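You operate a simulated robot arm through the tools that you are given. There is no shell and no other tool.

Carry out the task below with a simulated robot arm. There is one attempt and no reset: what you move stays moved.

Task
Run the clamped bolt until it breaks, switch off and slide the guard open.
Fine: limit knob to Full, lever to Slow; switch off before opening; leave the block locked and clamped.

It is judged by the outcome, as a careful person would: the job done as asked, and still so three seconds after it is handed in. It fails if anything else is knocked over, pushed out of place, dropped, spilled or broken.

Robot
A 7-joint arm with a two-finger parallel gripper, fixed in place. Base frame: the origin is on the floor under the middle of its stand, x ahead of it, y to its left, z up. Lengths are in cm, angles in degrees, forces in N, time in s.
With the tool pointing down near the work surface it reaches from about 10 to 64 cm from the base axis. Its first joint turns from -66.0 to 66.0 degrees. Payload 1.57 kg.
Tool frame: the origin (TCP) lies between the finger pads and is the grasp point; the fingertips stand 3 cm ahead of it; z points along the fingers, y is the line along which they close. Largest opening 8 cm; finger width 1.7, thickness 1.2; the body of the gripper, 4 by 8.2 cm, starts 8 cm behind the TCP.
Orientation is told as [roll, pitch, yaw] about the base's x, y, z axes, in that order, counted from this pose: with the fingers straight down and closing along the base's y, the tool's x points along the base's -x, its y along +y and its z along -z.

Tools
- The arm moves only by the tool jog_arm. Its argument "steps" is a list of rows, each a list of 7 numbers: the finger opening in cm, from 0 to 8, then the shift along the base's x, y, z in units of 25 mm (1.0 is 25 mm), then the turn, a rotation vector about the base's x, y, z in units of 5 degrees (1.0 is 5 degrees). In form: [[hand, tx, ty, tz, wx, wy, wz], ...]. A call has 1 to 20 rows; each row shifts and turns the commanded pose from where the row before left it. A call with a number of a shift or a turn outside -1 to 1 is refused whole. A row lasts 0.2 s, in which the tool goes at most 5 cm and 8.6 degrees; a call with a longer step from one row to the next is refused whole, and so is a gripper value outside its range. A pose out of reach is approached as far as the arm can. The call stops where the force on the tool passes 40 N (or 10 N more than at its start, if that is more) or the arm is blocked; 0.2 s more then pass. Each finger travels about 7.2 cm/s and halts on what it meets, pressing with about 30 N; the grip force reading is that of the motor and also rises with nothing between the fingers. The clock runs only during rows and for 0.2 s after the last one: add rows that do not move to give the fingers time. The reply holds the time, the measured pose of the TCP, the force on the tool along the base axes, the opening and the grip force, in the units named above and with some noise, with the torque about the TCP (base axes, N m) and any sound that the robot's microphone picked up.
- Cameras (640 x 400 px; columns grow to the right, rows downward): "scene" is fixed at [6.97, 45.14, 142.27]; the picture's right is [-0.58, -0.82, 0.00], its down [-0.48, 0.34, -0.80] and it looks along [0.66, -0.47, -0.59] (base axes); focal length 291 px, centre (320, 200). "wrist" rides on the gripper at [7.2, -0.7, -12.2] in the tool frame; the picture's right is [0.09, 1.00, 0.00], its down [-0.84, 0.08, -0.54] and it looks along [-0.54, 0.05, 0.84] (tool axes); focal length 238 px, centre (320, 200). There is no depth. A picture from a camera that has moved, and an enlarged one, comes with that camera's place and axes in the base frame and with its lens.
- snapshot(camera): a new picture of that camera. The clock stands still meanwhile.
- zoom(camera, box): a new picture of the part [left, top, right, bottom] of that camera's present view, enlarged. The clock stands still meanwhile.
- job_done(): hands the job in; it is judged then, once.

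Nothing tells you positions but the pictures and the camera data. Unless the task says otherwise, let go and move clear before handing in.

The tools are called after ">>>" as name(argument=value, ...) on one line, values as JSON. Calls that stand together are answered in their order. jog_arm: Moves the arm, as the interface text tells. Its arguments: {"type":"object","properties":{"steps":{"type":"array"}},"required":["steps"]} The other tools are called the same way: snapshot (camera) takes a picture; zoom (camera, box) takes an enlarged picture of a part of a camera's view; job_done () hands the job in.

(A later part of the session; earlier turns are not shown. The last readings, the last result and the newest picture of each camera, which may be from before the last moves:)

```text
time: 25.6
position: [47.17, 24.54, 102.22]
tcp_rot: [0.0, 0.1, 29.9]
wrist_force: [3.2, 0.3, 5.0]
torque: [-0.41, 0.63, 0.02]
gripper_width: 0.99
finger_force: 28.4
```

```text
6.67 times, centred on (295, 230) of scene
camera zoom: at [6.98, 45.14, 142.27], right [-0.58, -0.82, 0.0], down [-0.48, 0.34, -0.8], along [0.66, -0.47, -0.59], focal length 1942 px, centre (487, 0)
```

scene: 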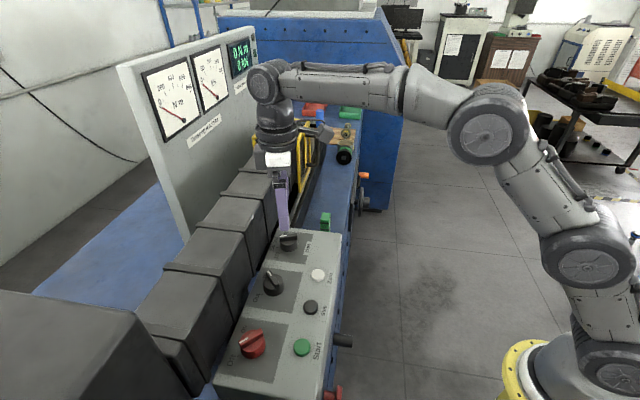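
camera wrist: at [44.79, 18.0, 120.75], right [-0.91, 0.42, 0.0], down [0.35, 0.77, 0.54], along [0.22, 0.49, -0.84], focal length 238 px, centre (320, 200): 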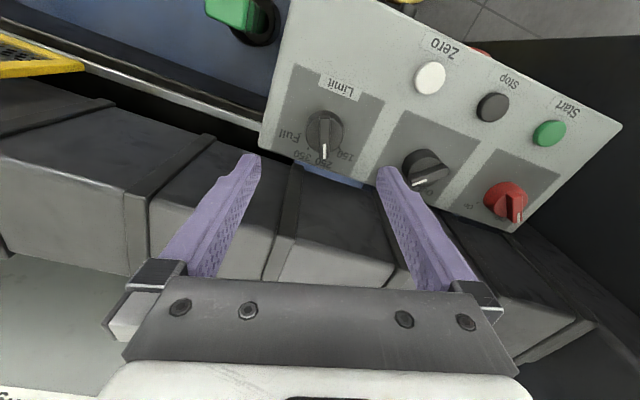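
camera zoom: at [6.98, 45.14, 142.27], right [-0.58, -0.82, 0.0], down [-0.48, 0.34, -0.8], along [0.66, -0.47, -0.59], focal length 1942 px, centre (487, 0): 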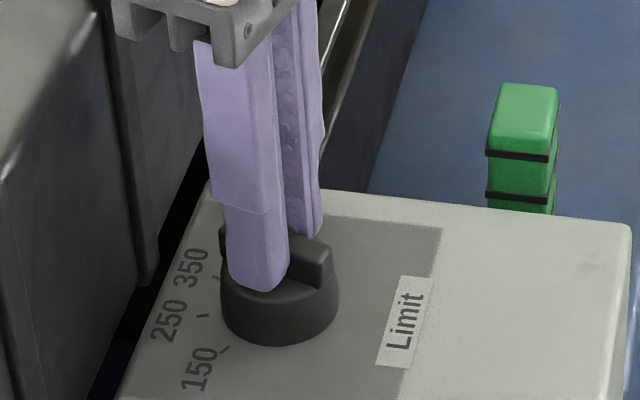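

The knob turns with the tool. I'll carry on another 30° to where Full should be.

>>> jog_arm(steps=[[0.4, 0, 0, 0, 0, 0, -1], [0.4, 0, 0, 0, 0, 0, -1], [0.4, 0, 0, 0, 0, 0, -1], [0.4, 0, 0, 0, 0, 0, -1], [0.4, 0, 0, 0, 0, 0, -1], [0.4, 0, 0, 0, 0, 0, -1]])

>>> zoom(camera="wrist", box=[220, 60, 420, 220])

>>> zoom(camera="scene", box=[260, 200, 330, 260])

```text
time: 27.0
position: [47.2, 24.57, 102.17]
tcp_rot: [0.0, 0.3, 0.0]
wrist_force: [-3.0, -1.7, 4.2]
torque: [0.04, -0.05, -0.01]
gripper_width: 1.01
finger_force: 27.7
```

```text
2.50 times, centred on (320, 140) of wrist
camera zoom: at [40.11, 23.81, 114.38], right [-0.09, 1.0, 0.0], down [0.84, 0.08, 0.54], along [0.54, 0.05, -0.84], focal length 596 px, centre (320, 350)
```

zoom: 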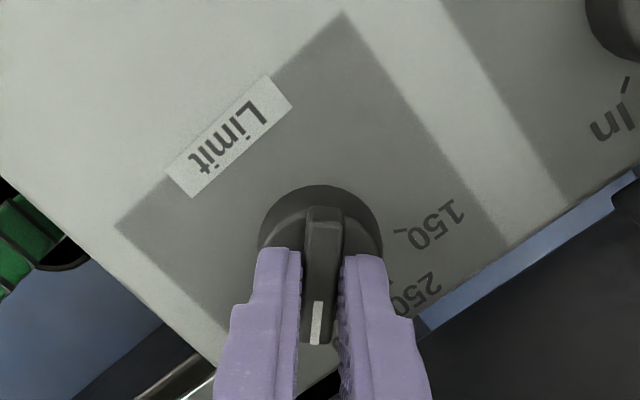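

```text
6.67 times, centred on (295, 230) of scene
camera zoom: at [6.96, 45.13, 142.28], right [-0.58, -0.82, 0.0], down [-0.48, 0.34, -0.8], along [0.66, -0.47, -0.59], focal length 1942 px, centre (487, 0)
```

zoom: 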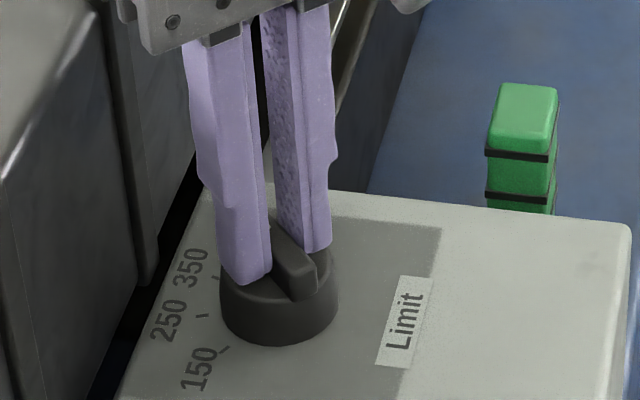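

I'll release, lift off and check where the pointer sits.

>>> jog_arm(steps=[[3, 0, 0, 0, 0, 0, 0], [3, 0, 0, 0, 0, 0, 0], [3, 0, 0, 0.6, 0, 0, 0], [4, 0, 0, 1, 0, 0, 0], [8, 0, 0, 1, 0, 0, 0], [8, 0, 0, 0.4, 0, 0, 0], [8, 0, 0, 0, 0, 0, 0]])

>>> zoom(camera="wrist", box=[220, 40, 420, 200])

>>> zoom(camera="scene", box=[260, 200, 330, 260])

>>> snapshot(camera="wrist")

```text
time: 28.6
position: [47.39, 24.67, 109.66]
tcp_rot: [0.0, 0.2, 0.1]
wrist_force: [0.0, 0.2, 0.4]
torque: [-0.03, 0.0, 0.0]
gripper_width: 8.0
finger_force: 0.0
```

```text
2.50 times, centred on (320, 120) of wrist
camera zoom: at [40.27, 23.73, 121.89], right [-0.09, 1.0, 0.0], down [0.84, 0.08, 0.54], along [0.54, 0.05, -0.84], focal length 596 px, centre (320, 400)
```

zoom: 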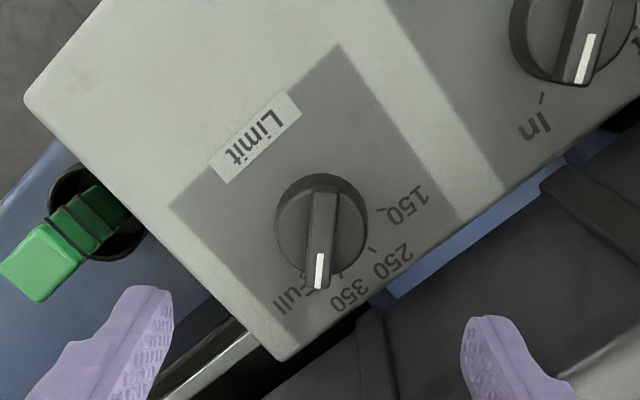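

```text
6.67 times, centred on (295, 230) of scene
camera zoom: at [6.97, 45.14, 142.27], right [-0.58, -0.82, 0.0], down [-0.48, 0.34, -0.8], along [0.66, -0.47, -0.59], focal length 1942 px, centre (487, 0)
```

zoom: 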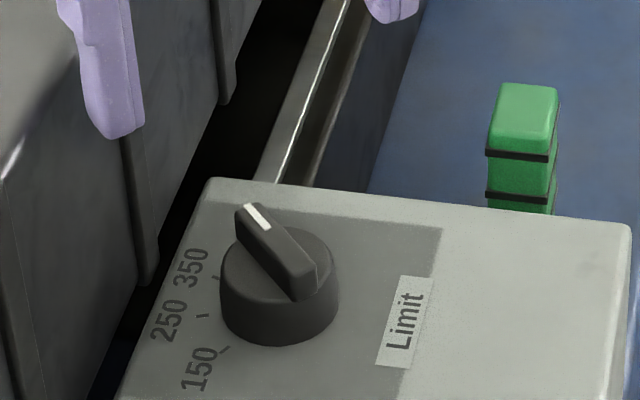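

```text
taken
camera wrist: at [40.27, 23.73, 121.89], right [-0.09, 1.0, 0.0], down [0.84, 0.08, 0.54], along [0.54, 0.05, -0.84], focal length 238 px, centre (320, 200)
```

wrist: 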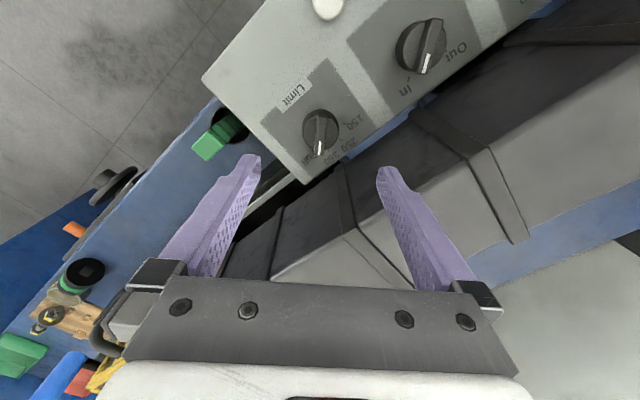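

The pointer moved past 350 but, working from the tick positions (40° apart), Full is about 15° further on. I'll go back down, grip again and finish the turn.

>>> jog_arm(steps=[[4, -0.08, -0.04, -0.8, 0, 0, 0], [2.6, 0, 0, -0.8, 0, 0, 0], [2.6, 0, 0, -0.6, 0, 0, 0], [2.6, 0, 0, -0.4, 0, 0, 0], [2.6, 0, 0, -0.36, 0, 0, 0]])

>>> zoom(camera="wrist", box=[220, 60, 420, 220])

```text
time: 29.8
position: [47.09, 24.49, 102.43]
tcp_rot: [0.0, 0.2, 0.1]
wrist_force: [-0.3, 1.0, 0.2]
torque: [0.02, 0.03, -0.02]
gripper_width: 2.58
finger_force: 0.1
```

```text
2.50 times, centred on (320, 140) of wrist
camera zoom: at [39.95, 23.68, 114.45], right [-0.09, 1.0, 0.0], down [0.84, 0.08, 0.54], along [0.54, 0.05, -0.84], focal length 596 px, centre (320, 350)
```

zoom: 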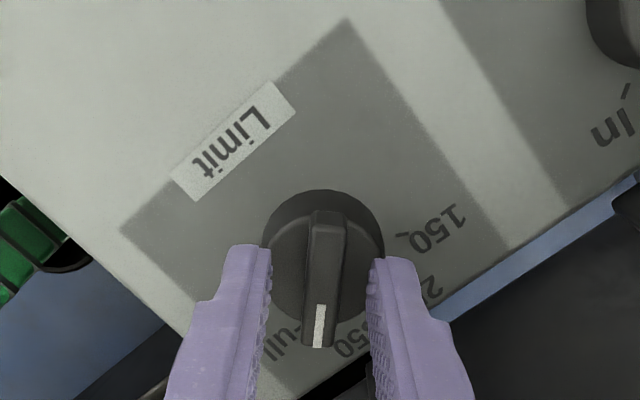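

The pointer sits between 350 and Full, as calculated. I'll grip and turn another 15° clockwise.

>>> jog_arm(steps=[[1.6, 0, 0, -0.06, 0, 0, 0], [0.8, 0, 0, 0, 0, 0, 0], [0.4, 0, 0, 0, 0, 0, 0], [0.4, 0, 0, 0, 0, 0, 0], [0.4, 0, 0, 0, 0, 0, -1], [0.4, 0, 0, 0, 0, 0, -1], [0.4, 0, 0, 0, 0, 0, -1], [0.4, 0, 0, 0, 0, 0, 0]])

>>> zoom(camera="wrist", box=[220, 60, 420, 220])

```text
time: 31.6
position: [47.01, 24.72, 102.15]
tcp_rot: [0.1, 0.2, -15.0]
wrist_force: [3.3, 15.5, -5.0]
torque: [0.24, -0.56, 0.0]
gripper_width: 0.97
finger_force: 28.3
```

```text
2.50 times, centred on (320, 140) of wrist
camera zoom: at [39.98, 25.68, 114.31], right [0.17, 0.99, 0.0], down [0.83, -0.14, 0.54], along [0.53, -0.09, -0.84], focal length 596 px, centre (320, 350)
```

zoom: 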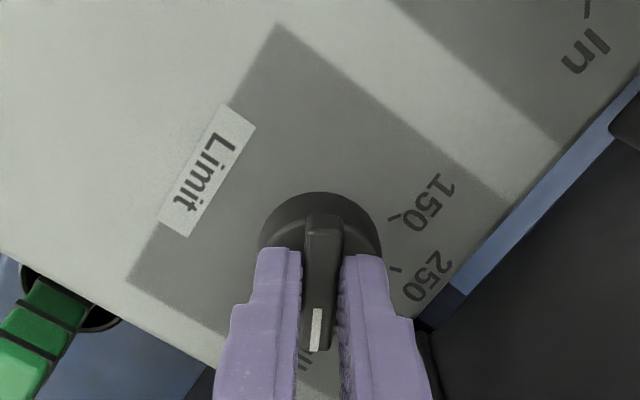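

A side force of about 15 N showed up, maybe from slightly off-centre gripping. I'll release, lift and check the pointer.

>>> jog_arm(steps=[[3, 0, 0, 0, 0, 0, 0], [3, 0, 0, 0, 0, 0, 0], [3, 0, 0, 0.6, 0, 0, 0], [4, 0, 0, 1, 0, 0, 0], [8, 0, 0, 1, 0, 0, 0], [8, 0, 0, 0.4, 0, 0, 0], [8, 0, 0, 0, 0, 0, 0]])

>>> zoom(camera="wrist", box=[220, 40, 420, 200])

>>> zoom(camera="scene", box=[260, 200, 330, 260])

```text
time: 33.2
position: [47.03, 24.43, 109.76]
tcp_rot: [0.0, 0.3, -15.0]
wrist_force: [0.5, 0.4, -0.2]
torque: [0.0, -0.01, 0.04]
gripper_width: 8.03
finger_force: 0.1
```

```text
2.50 times, centred on (320, 120) of wrist
camera zoom: at [39.91, 25.53, 121.95], right [0.17, 0.99, 0.0], down [0.83, -0.14, 0.54], along [0.53, -0.09, -0.84], focal length 596 px, centre (320, 400)
```

zoom: 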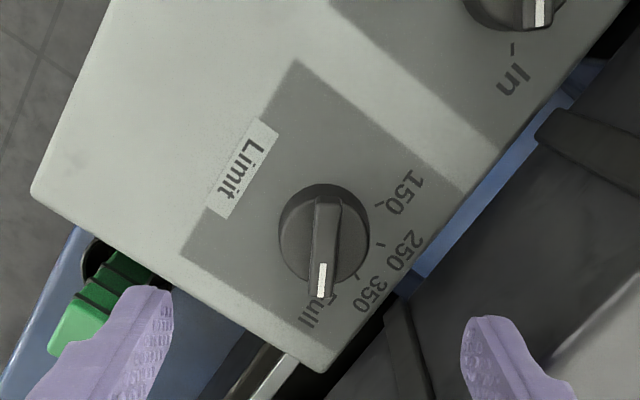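

```text
6.67 times, centred on (295, 230) of scene
camera zoom: at [6.97, 45.14, 142.27], right [-0.58, -0.82, 0.0], down [-0.48, 0.34, -0.8], along [0.66, -0.47, -0.59], focal length 1942 px, centre (487, 0)
```

zoom: 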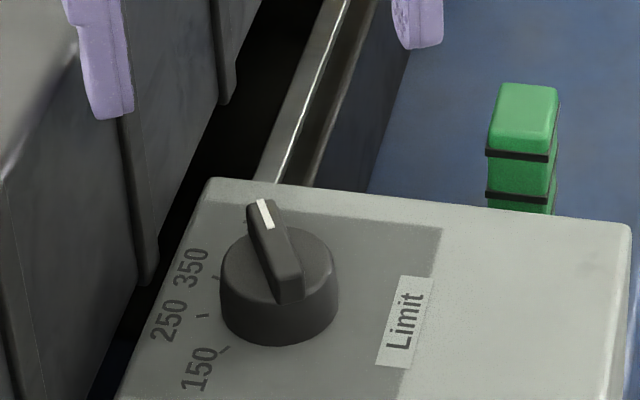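

The pointer is at −15°, which matches the computed Full tick. Next I'll move over the red main switch while yawing to match its bar.

>>> jog_arm(steps=[[8, -0.31, 0.318, 0, 0, 0, 0.95], [8, -0.31, 0.318, 0, 0, 0, 0.95], [8, -0.31, 0.318, 0, 0, 0, 0.95], [8, -0.31, 0.318, 0, 0, 0, 0.95], [8, -0.31, 0.318, 0, 0, 0, 0.95], [8, -0.31, 0.318, 0, 0, 0, 0.95], [8, -0.31, 0.318, 0, 0, 0, 0.95], [8, -0.31, 0.318, 0, 0, 0, 0.95], [8, -0.31, 0.318, 0, 0, 0, 0.95], [8, -0.31, 0.318, 0, 0, 0, 0.95], [8, -0.31, 0.318, 0, 0, 0, 0.95], [8, -0.31, 0.318, 0, 0, 0, 0.95], [8, -0.31, 0.318, 0, 0, 0, 0.95], [8, -0.31, 0.318, 0, 0, 0, 0.95], [8, -0.31, 0.318, 0, 0, 0, 0.95], [8, -0.31, 0.318, 0, 0, 0, 0.95], [8, -0.31, 0.318, 0, 0, 0, 0.95], [8, -0.31, 0.318, 0, 0, 0, 0.95], [8, -0.31, 0.318, 0, 0, 0, 0.95], [8, -0.31, 0.318, 0, 0, 0, 0.95]])

>>> snapshot(camera="wrist")

>>> snapshot(camera="scene")

```text
time: 37.4
position: [31.39, 40.62, 109.68]
tcp_rot: [0.1, 0.2, 80.1]
wrist_force: [-0.2, 0.8, -0.1]
torque: [0.02, 0.0, -0.01]
gripper_width: 7.96
finger_force: 0.1
```

```text
taken
camera wrist: at [30.95, 33.27, 121.81], right [-1.0, 0.08, 0.0], down [0.07, 0.84, 0.54], along [0.04, 0.54, -0.84], focal length 238 px, centre (320, 200)
```

wrist: 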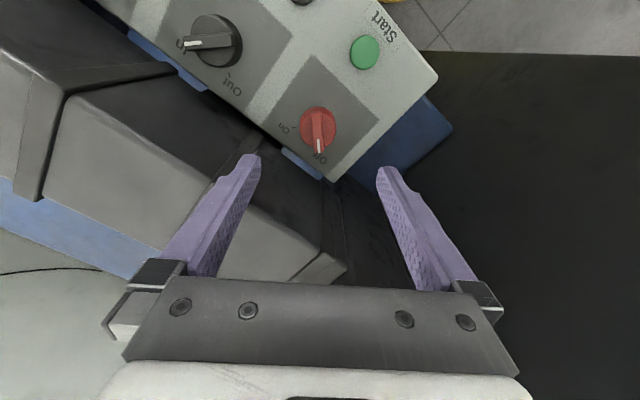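

```text
taken
```

scene: 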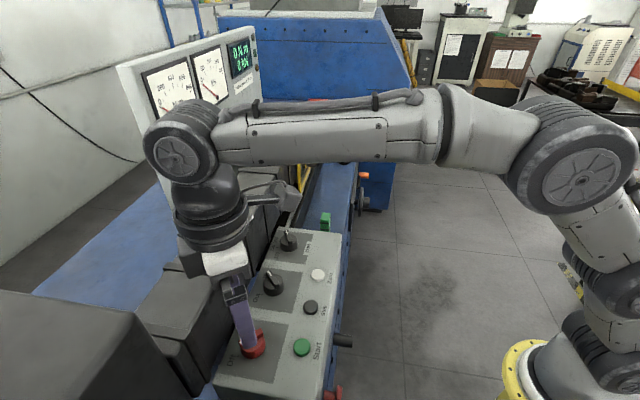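

>>> zoom(camera="wrist", box=[250, 70, 390, 200])

>>> zoom(camera="wrist", box=[160, 0, 300, 120])

```text
3.08 times, centred on (320, 135) of wrist
camera zoom: at [30.95, 33.27, 121.81], right [-1.0, 0.08, 0.0], down [0.07, 0.84, 0.54], along [0.04, 0.54, -0.84], focal length 733 px, centre (320, 400)
```

zoom: 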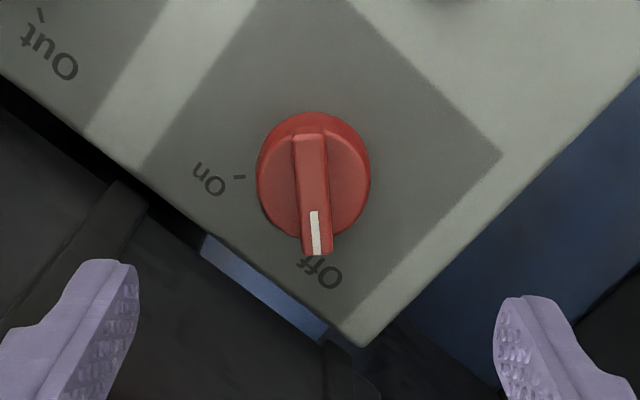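

```text
3.33 times, centred on (230, 60) of wrist
camera zoom: at [30.95, 33.27, 121.81], right [-1.0, 0.08, 0.0], down [0.07, 0.84, 0.54], along [0.04, 0.54, -0.84], focal length 794 px, centre (620, 667)
```

zoom: 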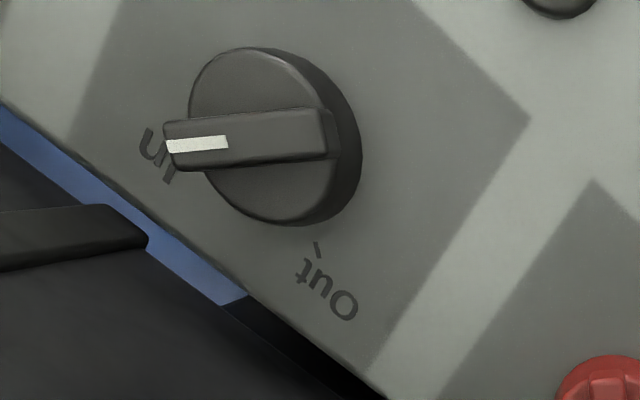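

Red switch: pointer is exactly at Off (θ≈90°), axis near [31.6, 40.1]. I'll align yaw to 90° and go down to just above it.

>>> jog_arm(steps=[[5, 0.04, -0.1, -0.5, 0, 0, 1], [3, 0.04, -0.1, -0.6, 0, 0, 1], [2.8, 0, 0, -0.6, 0, 0, 0], [2.8, 0, 0, -0.5, 0, 0, 0]])

>>> zoom(camera="wrist", box=[220, 60, 420, 220])

>>> zoom(camera="scene", box=[210, 300, 300, 380])

```text
time: 38.4
position: [31.66, 40.1, 103.97]
tcp_rot: [0.0, 0.2, 90.1]
wrist_force: [-0.6, 0.0, -0.2]
torque: [0.02, -0.01, 0.0]
gripper_width: 2.8
finger_force: 0.1
```

```text
2.50 times, centred on (320, 140) of wrist
camera zoom: at [32.41, 32.78, 116.25], right [-1.0, -0.09, 0.0], down [-0.08, 0.84, 0.54], along [-0.05, 0.54, -0.84], focal length 596 px, centre (320, 350)
```

zoom: 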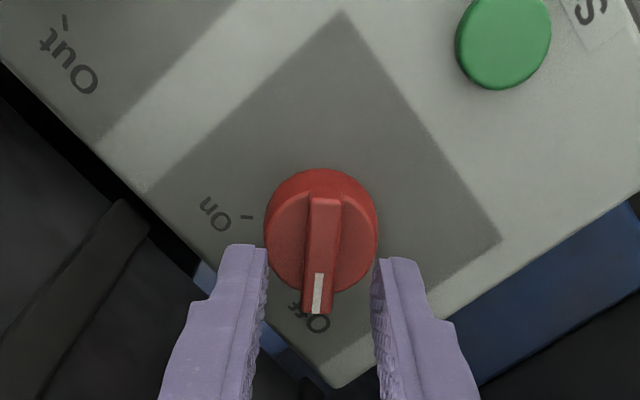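

```text
5.00 times, centred on (255, 340) of scene
camera zoom: at [6.97, 45.14, 142.27], right [-0.58, -0.82, 0.0], down [-0.48, 0.34, -0.8], along [0.66, -0.47, -0.59], focal length 1456 px, centre (645, -500)
```

zoom: 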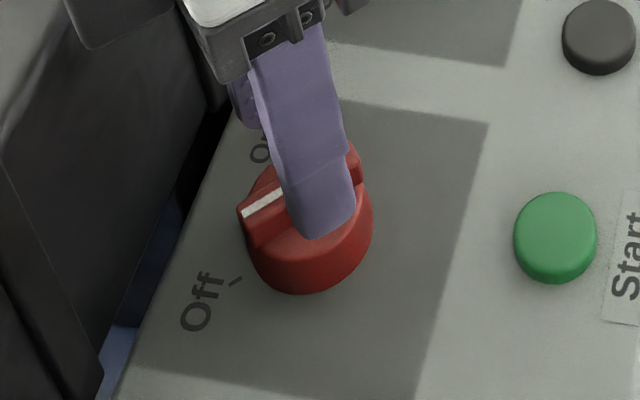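

Alignment is good. I'll go down 1.7 cm and grip the red bar.

>>> jog_arm(steps=[[2.4, 0, 0, -0.24, 0, 0, 0], [2.4, 0, 0, -0.24, 0, 0, 0], [2.4, 0, 0, -0.2, 0, 0, 0], [1.4, 0, 0, 0, 0, 0, 0], [0.6, 0, 0, 0, 0, 0, 0], [0.4, 0, 0, 0, 0, 0, 0], [0.4, 0, 0, 0, 0, 0, 0]])

>>> zoom(camera="wrist", box=[220, 60, 420, 220])

>>> zoom(camera="scene", box=[210, 300, 300, 380])

```text
time: 40.0
position: [31.79, 40.04, 102.35]
tcp_rot: [0.0, 0.2, 90.0]
wrist_force: [7.5, 0.8, -2.2]
torque: [0.37, -0.24, -0.01]
gripper_width: 0.97
finger_force: 28.2
```

```text
2.50 times, centred on (320, 140) of wrist
camera zoom: at [32.36, 32.71, 114.58], right [-1.0, -0.09, 0.0], down [-0.08, 0.84, 0.54], along [-0.05, 0.54, -0.84], focal length 596 px, centre (320, 350)
```

zoom: 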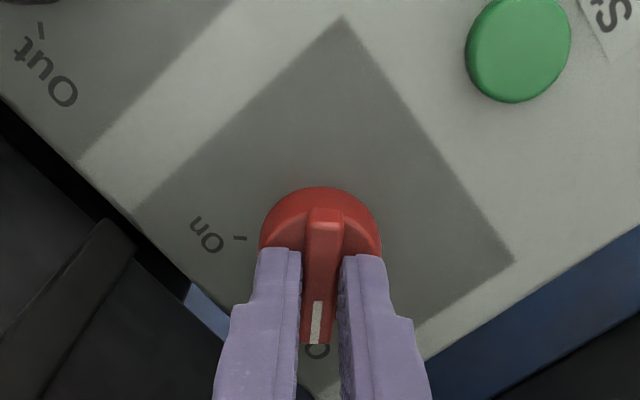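

```text
5.00 times, centred on (255, 340) of scene
camera zoom: at [7.0, 45.14, 142.27], right [-0.58, -0.82, 0.0], down [-0.48, 0.34, -0.8], along [0.66, -0.47, -0.59], focal length 1456 px, centre (645, -500)
```

zoom: 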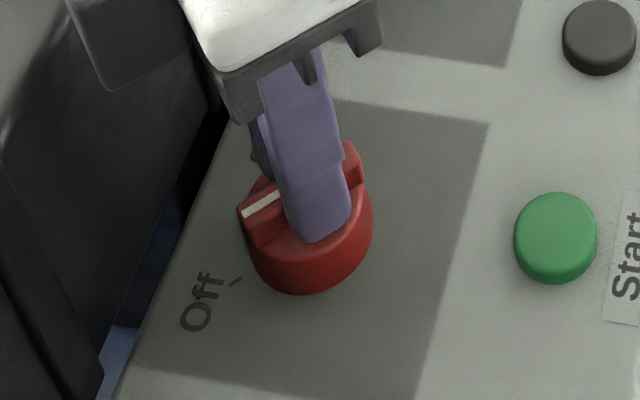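

It's gripped. The slight side load suggests the axis is about 1 mm towards +x, so I'll correct that and turn clockwise to On.

>>> jog_arm(steps=[[0.4, 0.05, 0, 0, 0, 0, 0], [0.4, 0, 0, 0, 0, 0, -1], [0.4, 0, 0, 0, 0, 0, -1], [0.4, 0, 0, 0, 0, 0, -1], [0.4, 0, 0, 0, 0, 0, -1], [0.4, 0, 0, 0, 0, 0, -1], [0.4, 0, 0, 0, 0, 0, -1], [0.4, 0, 0, 0, 0, 0, -1], [0.4, 0, 0, 0, 0, 0, -1], [0.4, 0, 0, 0, 0, 0, -1]])

>>> zoom(camera="wrist", box=[220, 60, 420, 220])

```text
time: 42.2
position: [31.52, 39.99, 102.51]
tcp_rot: [0.0, 0.4, 45.0]
wrist_force: [-20.9, 1.0, 5.2]
torque: [-0.25, 0.67, 0.04]
gripper_width: 0.99
finger_force: 28.2
```

```text
2.50 times, centred on (320, 140) of wrist
camera zoom: at [27.08, 34.4, 114.6], right [-0.77, 0.64, 0.0], down [0.54, 0.65, 0.54], along [0.34, 0.41, -0.84], focal length 596 px, centre (320, 350)
```

zoom: 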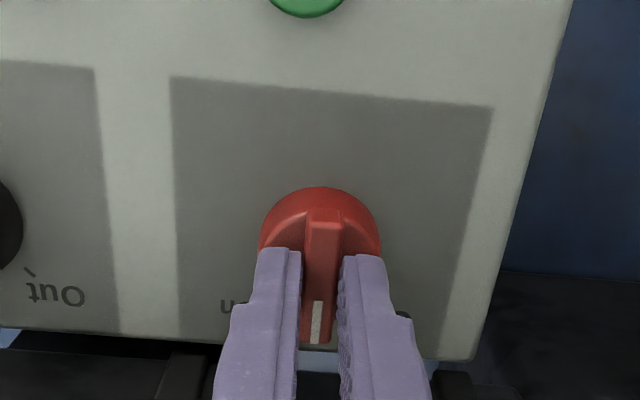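

The switch has turned halfway. Side load has built up in x, so I'll ease the commanded position by −2 mm and continue the turn.

>>> jog_arm(steps=[[0.4, -0.08, 0, 0, 0, 0, 0], [0.4, 0, 0, 0, 0, 0, -1], [0.4, 0, 0, 0, 0, 0, -1], [0.4, 0, 0, 0, 0, 0, -1]])

```text
time: 43.2
position: [31.62, 40.09, 102.57]
tcp_rot: [0.0, 0.1, 29.8]
wrist_force: [-8.2, 6.3, -1.0]
torque: [-0.15, 0.83, 0.01]
gripper_width: 0.98
finger_force: 27.4
```

>>> jog_arm(steps=[[0.4, -0.02, 0.02, 0, 0, 0, -1], [0.4, 0, 0, 0, 0, 0, -1], [0.4, 0, 0, 0, 0, 0, -1], [0.4, 0, 0, 0, 0, 0, -1], [0.4, 0, 0, 0, 0, 0, -1], [0.4, 0, 0, 0, 0, 0, -1]])

>>> zoom(camera="wrist", box=[220, 60, 420, 220])

>>> snapshot(camera="scene")

```text
time: 44.6
position: [31.63, 40.13, 102.52]
tcp_rot: [0.1, 0.2, -0.1]
wrist_force: [-3.7, 19.4, -9.2]
torque: [0.46, -0.57, 0.11]
gripper_width: 0.99
finger_force: 28.1
```

```text
2.50 times, centred on (320, 140) of wrist
camera zoom: at [24.43, 39.31, 114.57], right [-0.09, 1.0, 0.0], down [0.84, 0.08, 0.54], along [0.54, 0.05, -0.84], focal length 596 px, centre (320, 350)
```

zoom: 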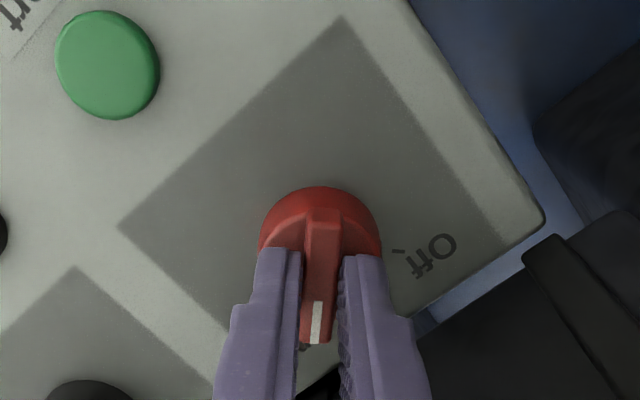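

```text
taken
```

scene: 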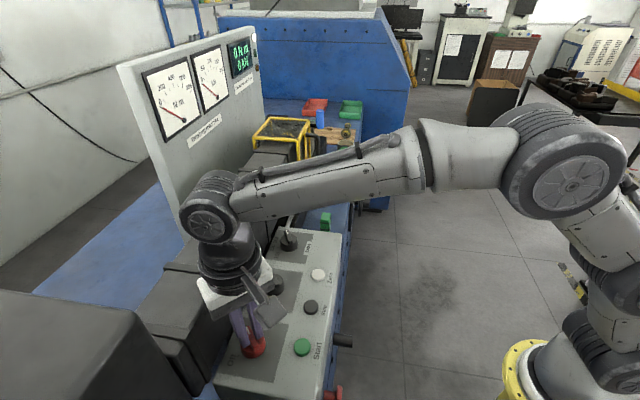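

The switch has turned a full 90°. I'll release, lift and verify the pointer is at On.

>>> jog_arm(steps=[[3, 0, 0, 0, 0, 0, 0], [3, 0, 0, 0, 0, 0, 0], [3, 0, 0, 0.6, 0, 0, 0], [4, 0, 0, 1, 0, 0, 0], [8, 0, 0, 0.8, 0, 0, 0], [8, 0, 0, 0, 0, 0, 0]])

>>> zoom(camera="wrist", box=[220, 40, 420, 200])

>>> zoom(camera="scene", box=[120, 20, 280, 160])

>>> zoom(camera="scene", box=[210, 300, 340, 400])

```text
time: 46.0
position: [31.47, 39.91, 108.4]
tcp_rot: [0.0, 0.2, 0.1]
wrist_force: [0.3, 0.2, 0.0]
torque: [-0.01, 0.01, 0.01]
gripper_width: 8.0
finger_force: 0.1
```

```text
2.50 times, centred on (320, 120) of wrist
camera zoom: at [24.44, 39.22, 120.67], right [-0.09, 1.0, 0.0], down [0.84, 0.08, 0.54], along [0.54, 0.05, -0.84], focal length 596 px, centre (320, 400)
```

zoom: 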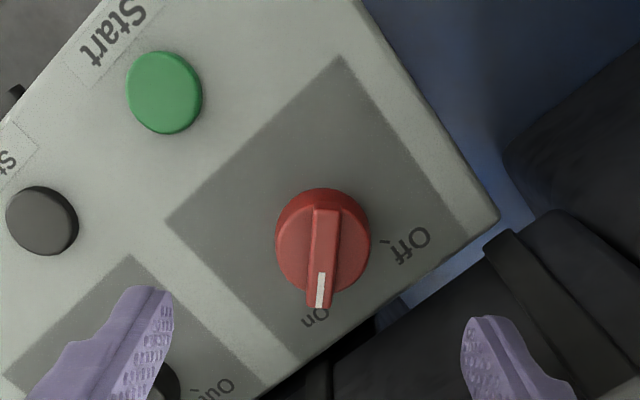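

```text
2.86 times, centred on (200, 90) of scene
camera zoom: at [6.97, 45.14, 142.27], right [-0.58, -0.82, 0.0], down [-0.48, 0.34, -0.8], along [0.66, -0.47, -0.59], focal length 832 px, centre (663, 514)
```

zoom: 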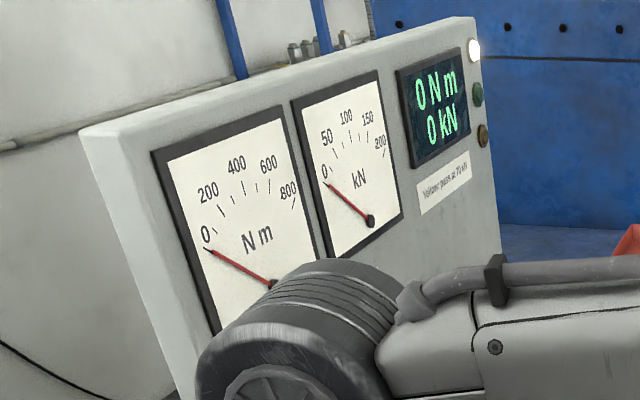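

```text
4.00 times, centred on (275, 350) of scene
camera zoom: at [6.97, 45.14, 142.27], right [-0.58, -0.82, 0.0], down [-0.48, 0.34, -0.8], along [0.66, -0.47, -0.59], focal length 1165 px, centre (500, -400)
```

zoom: 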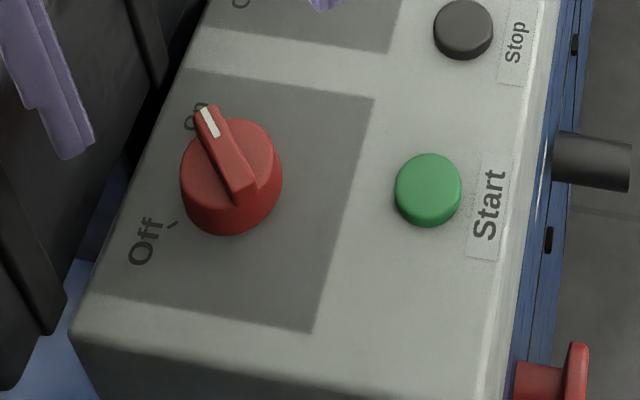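

The pointer is at On and the white power lamp is lit. Next I'll close the fingers and move over the green Start button (≈[27.05, 34.1]).

>>> jog_arm(steps=[[4, -0.59, -0.775, 0, 0, 0, 0], [1, -0.59, -0.775, 0, 0, 0, 0], [0, -0.59, -0.775, 0, 0, 0, 0], [0, 0, 0, -0.6, 0, 0, 0], [0, 0, 0, -0.6, 0, 0, 0], [0, 0, 0, -0.6, 0, 0, 0]])

>>> zoom(camera="wrist", box=[220, 60, 420, 220])

>>> zoom(camera="scene", box=[250, 310, 350, 390])

```text
time: 47.4
position: [26.97, 34.37, 103.73]
tcp_rot: [0.0, 0.3, 0.0]
wrist_force: [-0.4, -0.2, -0.7]
torque: [-0.01, 0.02, 0.01]
gripper_width: 0.0
finger_force: 20.9
```

```text
2.50 times, centred on (320, 140) of wrist
camera zoom: at [19.87, 33.51, 116.02], right [-0.09, 1.0, 0.0], down [0.84, 0.08, 0.54], along [0.54, 0.05, -0.84], focal length 596 px, centre (320, 350)
```

zoom: 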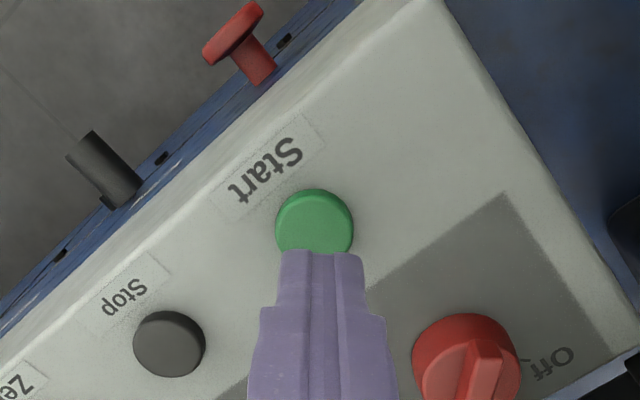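

```text
5.00 times, centred on (300, 350) of scene
camera zoom: at [6.97, 45.14, 142.27], right [-0.58, -0.82, 0.0], down [-0.48, 0.34, -0.8], along [0.66, -0.47, -0.59], focal length 1456 px, centre (420, -550)
```

zoom: 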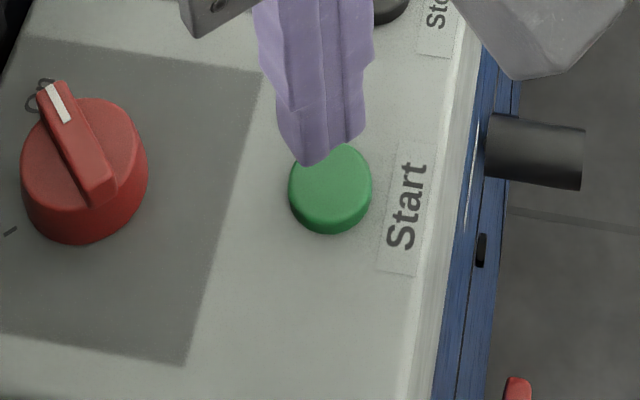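

The Start button is 3 mm from the tips, so I'll correct that and press down gently.

>>> jog_arm(steps=[[0, -0.1, -0.09, -0.4, 0, 0, 0], [0, 0, 0, -0.4, 0, 0, 0], [0, 0, 0, -0.12, 0, 0, 0], [0, 0, 0, -0.1, 0, 0, 0], [0, 0, 0, -0.08, 0, 0, 0]])

>>> zoom(camera="scene", box=[250, 310, 350, 390])

>>> zoom(camera="scene", box=[120, 20, 280, 160])

```text
time: 48.6
position: [26.71, 34.02, 101.13]
tcp_rot: [0.0, 0.2, 0.0]
wrist_force: [0.1, 0.5, -0.7]
torque: [-0.01, 0.01, 0.01]
gripper_width: 0.0
finger_force: 21.5
```

```text
5.00 times, centred on (300, 350) of scene
camera zoom: at [6.97, 45.14, 142.27], right [-0.58, -0.82, 0.0], down [-0.48, 0.34, -0.8], along [0.66, -0.47, -0.59], focal length 1456 px, centre (420, -550)
```

zoom: 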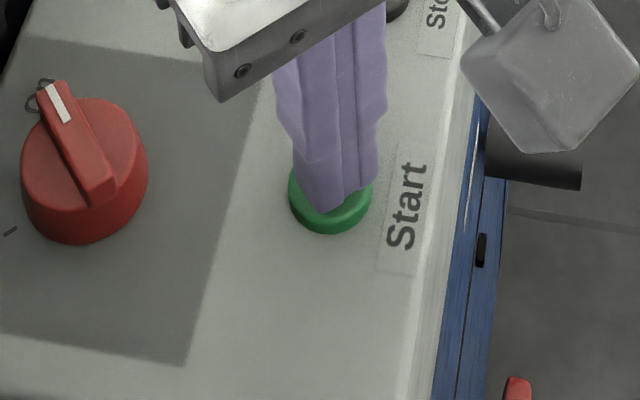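

```text
2.86 times, centred on (200, 90) of scene
camera zoom: at [6.97, 45.14, 142.27], right [-0.58, -0.82, 0.0], down [-0.48, 0.34, -0.8], along [0.66, -0.47, -0.59], focal length 832 px, centre (663, 514)
```

zoom: 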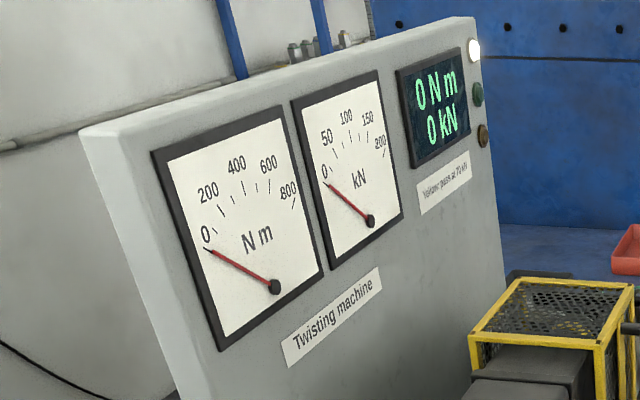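

There's no contact yet, so I'll continue down in small steps.

>>> jog_arm(steps=[[0, 0, 0, -0.06, 0, 0, 0], [0, 0, 0, -0.06, 0, 0, 0], [0, 0, 0, -0.06, 0, 0, 0], [0, 0, 0, -0.06, 0, 0, 0]])

```text
time: 49.6
position: [26.75, 34.08, 100.68]
tcp_rot: [0.1, 0.1, 0.0]
wrist_force: [-0.6, 0.7, 2.3]
torque: [0.03, 0.0, -0.03]
gripper_width: 0.0
finger_force: 21.0
heard: click
```

I heard a click. I'll check the lamps and gauges right away.

>>> zoom(camera="scene", box=[120, 20, 280, 160])

>>> zoom(camera="scene", box=[240, 90, 400, 230])

```text
2.86 times, centred on (200, 90) of scene
camera zoom: at [6.97, 45.14, 142.27], right [-0.58, -0.82, 0.0], down [-0.48, 0.34, -0.8], along [0.66, -0.47, -0.59], focal length 832 px, centre (663, 514)
```

zoom: 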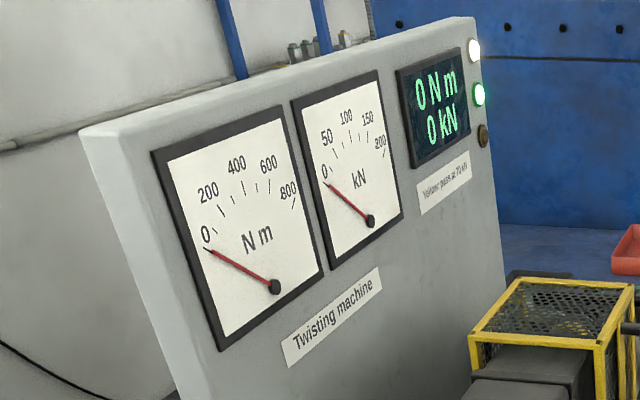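

```text
2.86 times, centred on (320, 160) of scene
camera zoom: at [6.97, 45.14, 142.27], right [-0.58, -0.82, 0.0], down [-0.48, 0.34, -0.8], along [0.66, -0.47, -0.59], focal length 832 px, centre (320, 314)
```

zoom: 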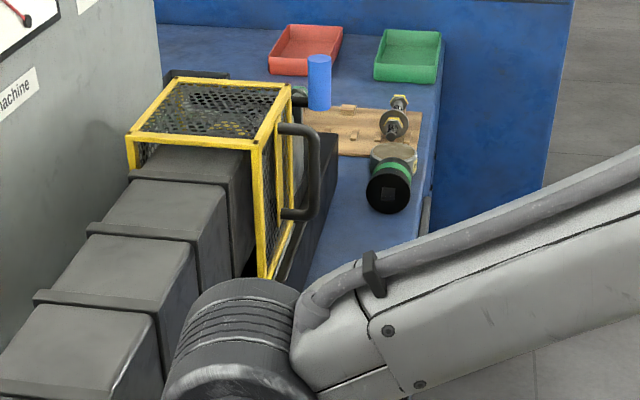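

The green lamp is lit, so the machine is running. I'll lift off the button and go back above the red switch to wait.

>>> jog_arm(steps=[[0, 0, 0, 0.8, 0, 0, 0], [0, 0, 0, 1, 0, 0, 0], [0, 0, 0, 1, 0, 0, 0], [0, 0.65, 0.8, 0, 0, 0, 0], [3, 0.65, 0.8, 0, 0, 0, 0], [3, 0.64, 0.8, 0, 0, 0, 0]])

>>> snapshot(camera="scene")

>>> zoom(camera="scene", box=[120, 20, 280, 160])

```text
time: 51.0
position: [31.59, 40.02, 107.89]
tcp_rot: [0.1, 0.2, 0.0]
wrist_force: [-0.1, 0.3, -0.7]
torque: [-0.01, -0.02, -0.01]
gripper_width: 2.99
finger_force: 0.1
```

```text
taken
```

scene: 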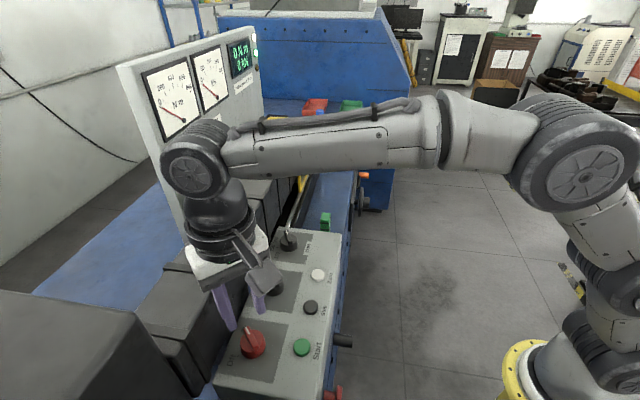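

```text
2.86 times, centred on (200, 90) of scene
camera zoom: at [6.97, 45.14, 142.27], right [-0.58, -0.82, 0.0], down [-0.48, 0.34, -0.8], along [0.66, -0.47, -0.59], focal length 832 px, centre (663, 514)
```

zoom: 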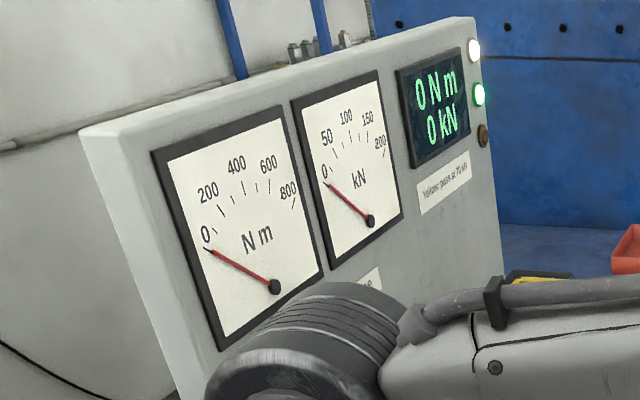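

The gauges are still at zero. I'll wait in place a few seconds and watch.

>>> jog_arm(steps=[[3, 0, 0, 0, 0, 0, 0], [3, 0, 0, 0, 0, 0, 0], [3, 0, 0, 0, 0, 0, 0], [3, 0, 0, 0, 0, 0, 0], [3, 0, 0, 0, 0, 0, 0], [3, 0, 0, 0, 0, 0, 0], [3, 0, 0, 0, 0, 0, 0], [3, 0, 0, 0, 0, 0, 0], [3, 0, 0, 0, 0, 0, 0], [3, 0, 0, 0, 0, 0, 0]])

>>> zoom(camera="scene", box=[120, 20, 280, 160])

```text
time: 53.2
position: [31.64, 40.07, 107.68]
tcp_rot: [0.0, 0.2, 0.1]
wrist_force: [-0.6, -0.8, -0.3]
torque: [0.05, 0.03, 0.0]
gripper_width: 3.01
finger_force: 0.0
```

```text
2.86 times, centred on (200, 90) of scene
camera zoom: at [6.97, 45.14, 142.27], right [-0.58, -0.82, 0.0], down [-0.48, 0.34, -0.8], along [0.66, -0.47, -0.59], focal length 832 px, centre (663, 514)
```

zoom: 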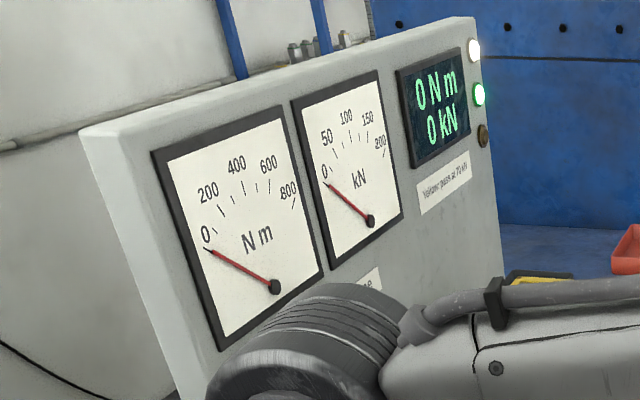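

It's still zero and the machine is in Slow, so I'll wait longer and look into the guard as well.

>>> jog_arm(steps=[[3, 0, 0, 0, 0, 0, 0], [3, 0, 0, 0, 0, 0, 0], [3, 0, 0, 0, 0, 0, 0], [3, 0, 0, 0, 0, 0, 0], [3, 0, 0, 0, 0, 0, 0], [3, 0, 0, 0, 0, 0, 0], [3, 0, 0, 0, 0, 0, 0], [3, 0, 0, 0, 0, 0, 0], [3, 0, 0, 0, 0, 0, 0], [3, 0, 0, 0, 0, 0, 0], [3, 0, 0, 0, 0, 0, 0], [3, 0, 0, 0, 0, 0, 0], [3, 0, 0, 0, 0, 0, 0], [3, 0, 0, 0, 0, 0, 0], [3, 0, 0, 0, 0, 0, 0], [3, 0, 0, 0, 0, 0, 0], [3, 0, 0, 0, 0, 0, 0], [3, 0, 0, 0, 0, 0, 0], [3, 0, 0, 0, 0, 0, 0], [3, 0, 0, 0, 0, 0, 0]])

>>> zoom(camera="scene", box=[120, 20, 280, 160])

>>> snapshot(camera="wrist")

```text
time: 57.4
position: [31.6, 40.11, 107.73]
tcp_rot: [0.0, 0.2, 0.0]
wrist_force: [0.3, -0.1, 0.3]
torque: [0.01, -0.03, 0.03]
gripper_width: 2.99
finger_force: 0.1
```

```text
2.86 times, centred on (200, 90) of scene
camera zoom: at [6.97, 45.14, 142.27], right [-0.58, -0.82, 0.0], down [-0.48, 0.34, -0.8], along [0.66, -0.47, -0.59], focal length 832 px, centre (663, 514)
```

zoom: 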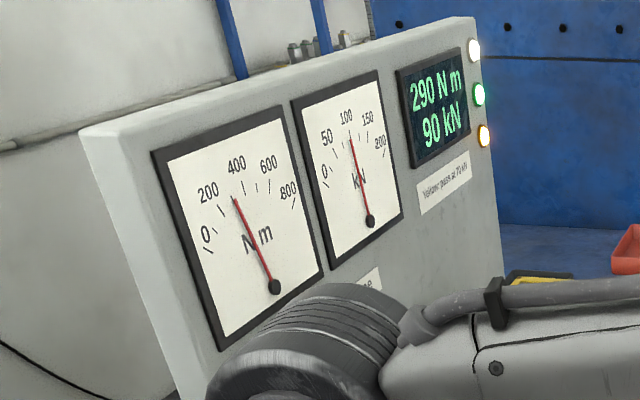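

```text
taken
camera wrist: at [24.47, 39.21, 119.89], right [-0.09, 1.0, 0.0], down [0.84, 0.08, 0.54], along [0.54, 0.05, -0.84], focal length 238 px, centre (320, 200)
```

wrist: 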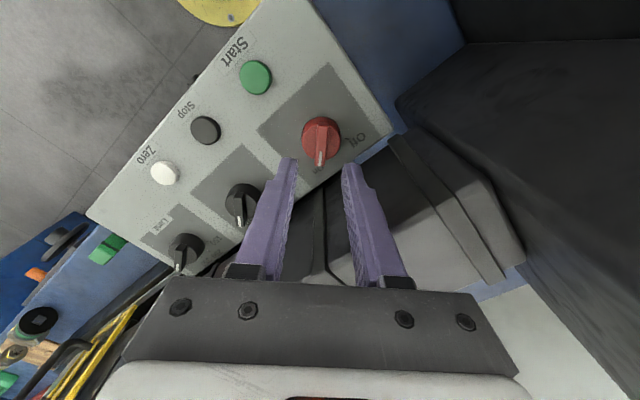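

Torque is climbing: 290 Nm, 90 kN, with the yellow pass lamp lit. The bolt isn't broken yet, so I'll keep waiting and listening.

>>> jog_arm(steps=[[3, 0, 0, 0, 0, 0, 0], [3, 0, 0, 0, 0, 0, 0], [3, 0, 0, 0, 0, 0, 0], [3, 0, 0, 0, 0, 0, 0], [3, 0, 0, 0, 0, 0, 0], [3, 0, 0, 0, 0, 0, 0], [3, 0, 0, 0, 0, 0, 0], [3, 0, 0, 0, 0, 0, 0], [3, 0, 0, 0, 0, 0, 0], [3, 0, 0, 0, 0, 0, 0]])

>>> zoom(camera="scene", box=[120, 20, 280, 160])

```text
time: 59.6
position: [31.6, 40.05, 107.77]
tcp_rot: [0.0, 0.2, 0.0]
wrist_force: [-0.3, -0.5, 0.2]
torque: [0.01, 0.0, -0.04]
gripper_width: 3.0
finger_force: 0.1
```

```text
2.86 times, centred on (200, 90) of scene
camera zoom: at [6.97, 45.14, 142.27], right [-0.58, -0.82, 0.0], down [-0.48, 0.34, -0.8], along [0.66, -0.47, -0.59], focal length 832 px, centre (663, 514)
```

zoom: 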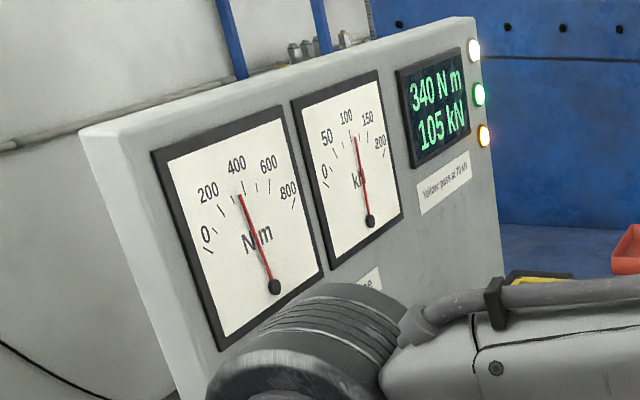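

It's at 340 Nm, 105 kN and still rising. I'll keep waiting.

>>> jog_arm(steps=[[3, 0, 0, 0, 0, 0, 0], [3, 0, 0, 0, 0, 0, 0], [3, 0, 0, 0, 0, 0, 0], [3, 0, 0, 0, 0, 0, 0], [3, 0, 0, 0, 0, 0, 0], [3, 0, 0, 0, 0, 0, 0], [3, 0, 0, 0, 0, 0, 0], [3, 0, 0, 0, 0, 0, 0], [3, 0, 0, 0, 0, 0, 0], [3, 0, 0, 0, 0, 0, 0]])

>>> zoom(camera="scene", box=[120, 20, 280, 160])

```text
time: 61.8
position: [31.58, 39.89, 107.8]
tcp_rot: [0.0, 0.2, 0.1]
wrist_force: [-0.3, -0.2, 0.2]
torque: [0.01, 0.0, -0.02]
gripper_width: 2.97
finger_force: 0.0
```

```text
2.86 times, centred on (200, 90) of scene
camera zoom: at [6.97, 45.14, 142.27], right [-0.58, -0.82, 0.0], down [-0.48, 0.34, -0.8], along [0.66, -0.47, -0.59], focal length 832 px, centre (663, 514)
```

zoom: 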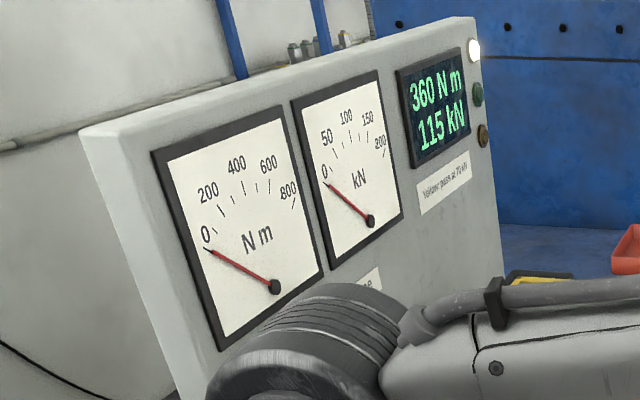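

The needles dropped to zero, the run lamp went out and the display holds a peak of 360 Nm / 115 kN, which suggests a break. I want to see the bolt itself, so I'll rise and look towards the guard without touching anything.

>>> jog_arm(steps=[[8, 0, 0, 0.4, 0, 0, 0], [8, 0.5, -0.5, 0.2, 0, 0, 0], [8, 0.5, -0.6, 0, 0, 0, 0], [8, 0.5, -0.7, 0, 0, 0, 0], [8, 0.5, -0.7, 0, 0, 0, 0], [8, 0.5, -0.7, 0, 0, 0, 0], [8, 0.5, -0.7, 0, 0, 0, 0], [8, 0.5, -0.7, 0, 0, 0, 0], [8, 0.5, -0.7, 0, 0, 0, 0]])

>>> snapshot(camera="wrist")

>>> snapshot(camera="scene")

>>> zoom(camera="scene", box=[120, 20, 280, 160])

```text
time: 63.8
position: [41.72, 26.67, 109.13]
tcp_rot: [0.1, 0.2, 0.0]
wrist_force: [-0.5, 0.4, 1.2]
torque: [-0.01, 0.04, -0.01]
gripper_width: 8.02
finger_force: 0.0
```

```text
taken
camera wrist: at [34.57, 25.88, 121.3], right [-0.09, 1.0, 0.0], down [0.84, 0.08, 0.54], along [0.54, 0.05, -0.84], focal length 238 px, centre (320, 200)
```

wrist: 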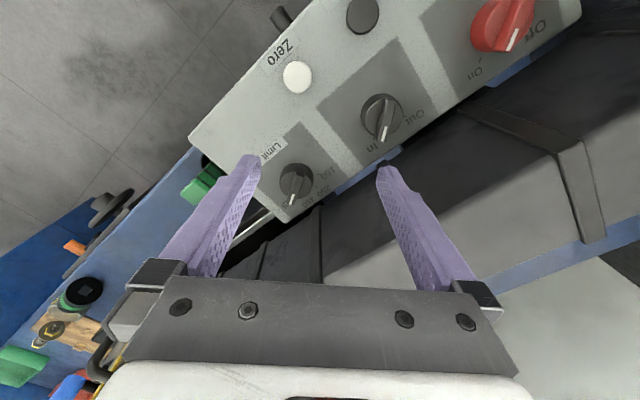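

```text
taken
```

scene: 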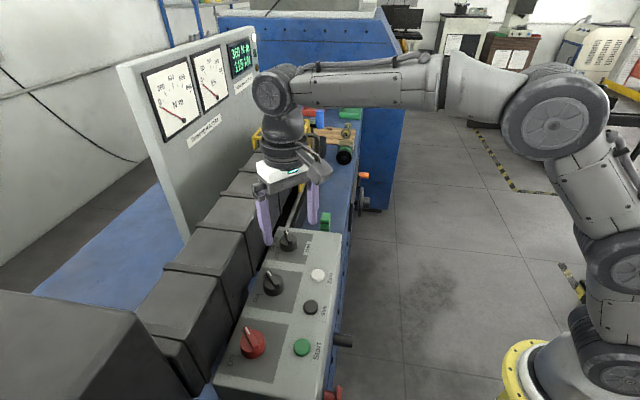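

```text
2.86 times, centred on (200, 90) of scene
camera zoom: at [6.97, 45.14, 142.27], right [-0.58, -0.82, 0.0], down [-0.48, 0.34, -0.8], along [0.66, -0.47, -0.59], focal length 832 px, centre (663, 514)
```

zoom: 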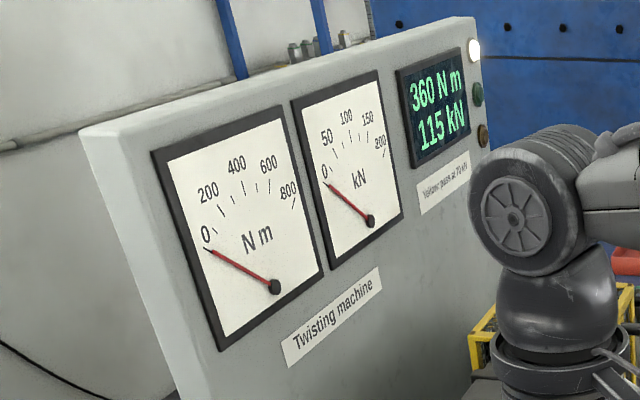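

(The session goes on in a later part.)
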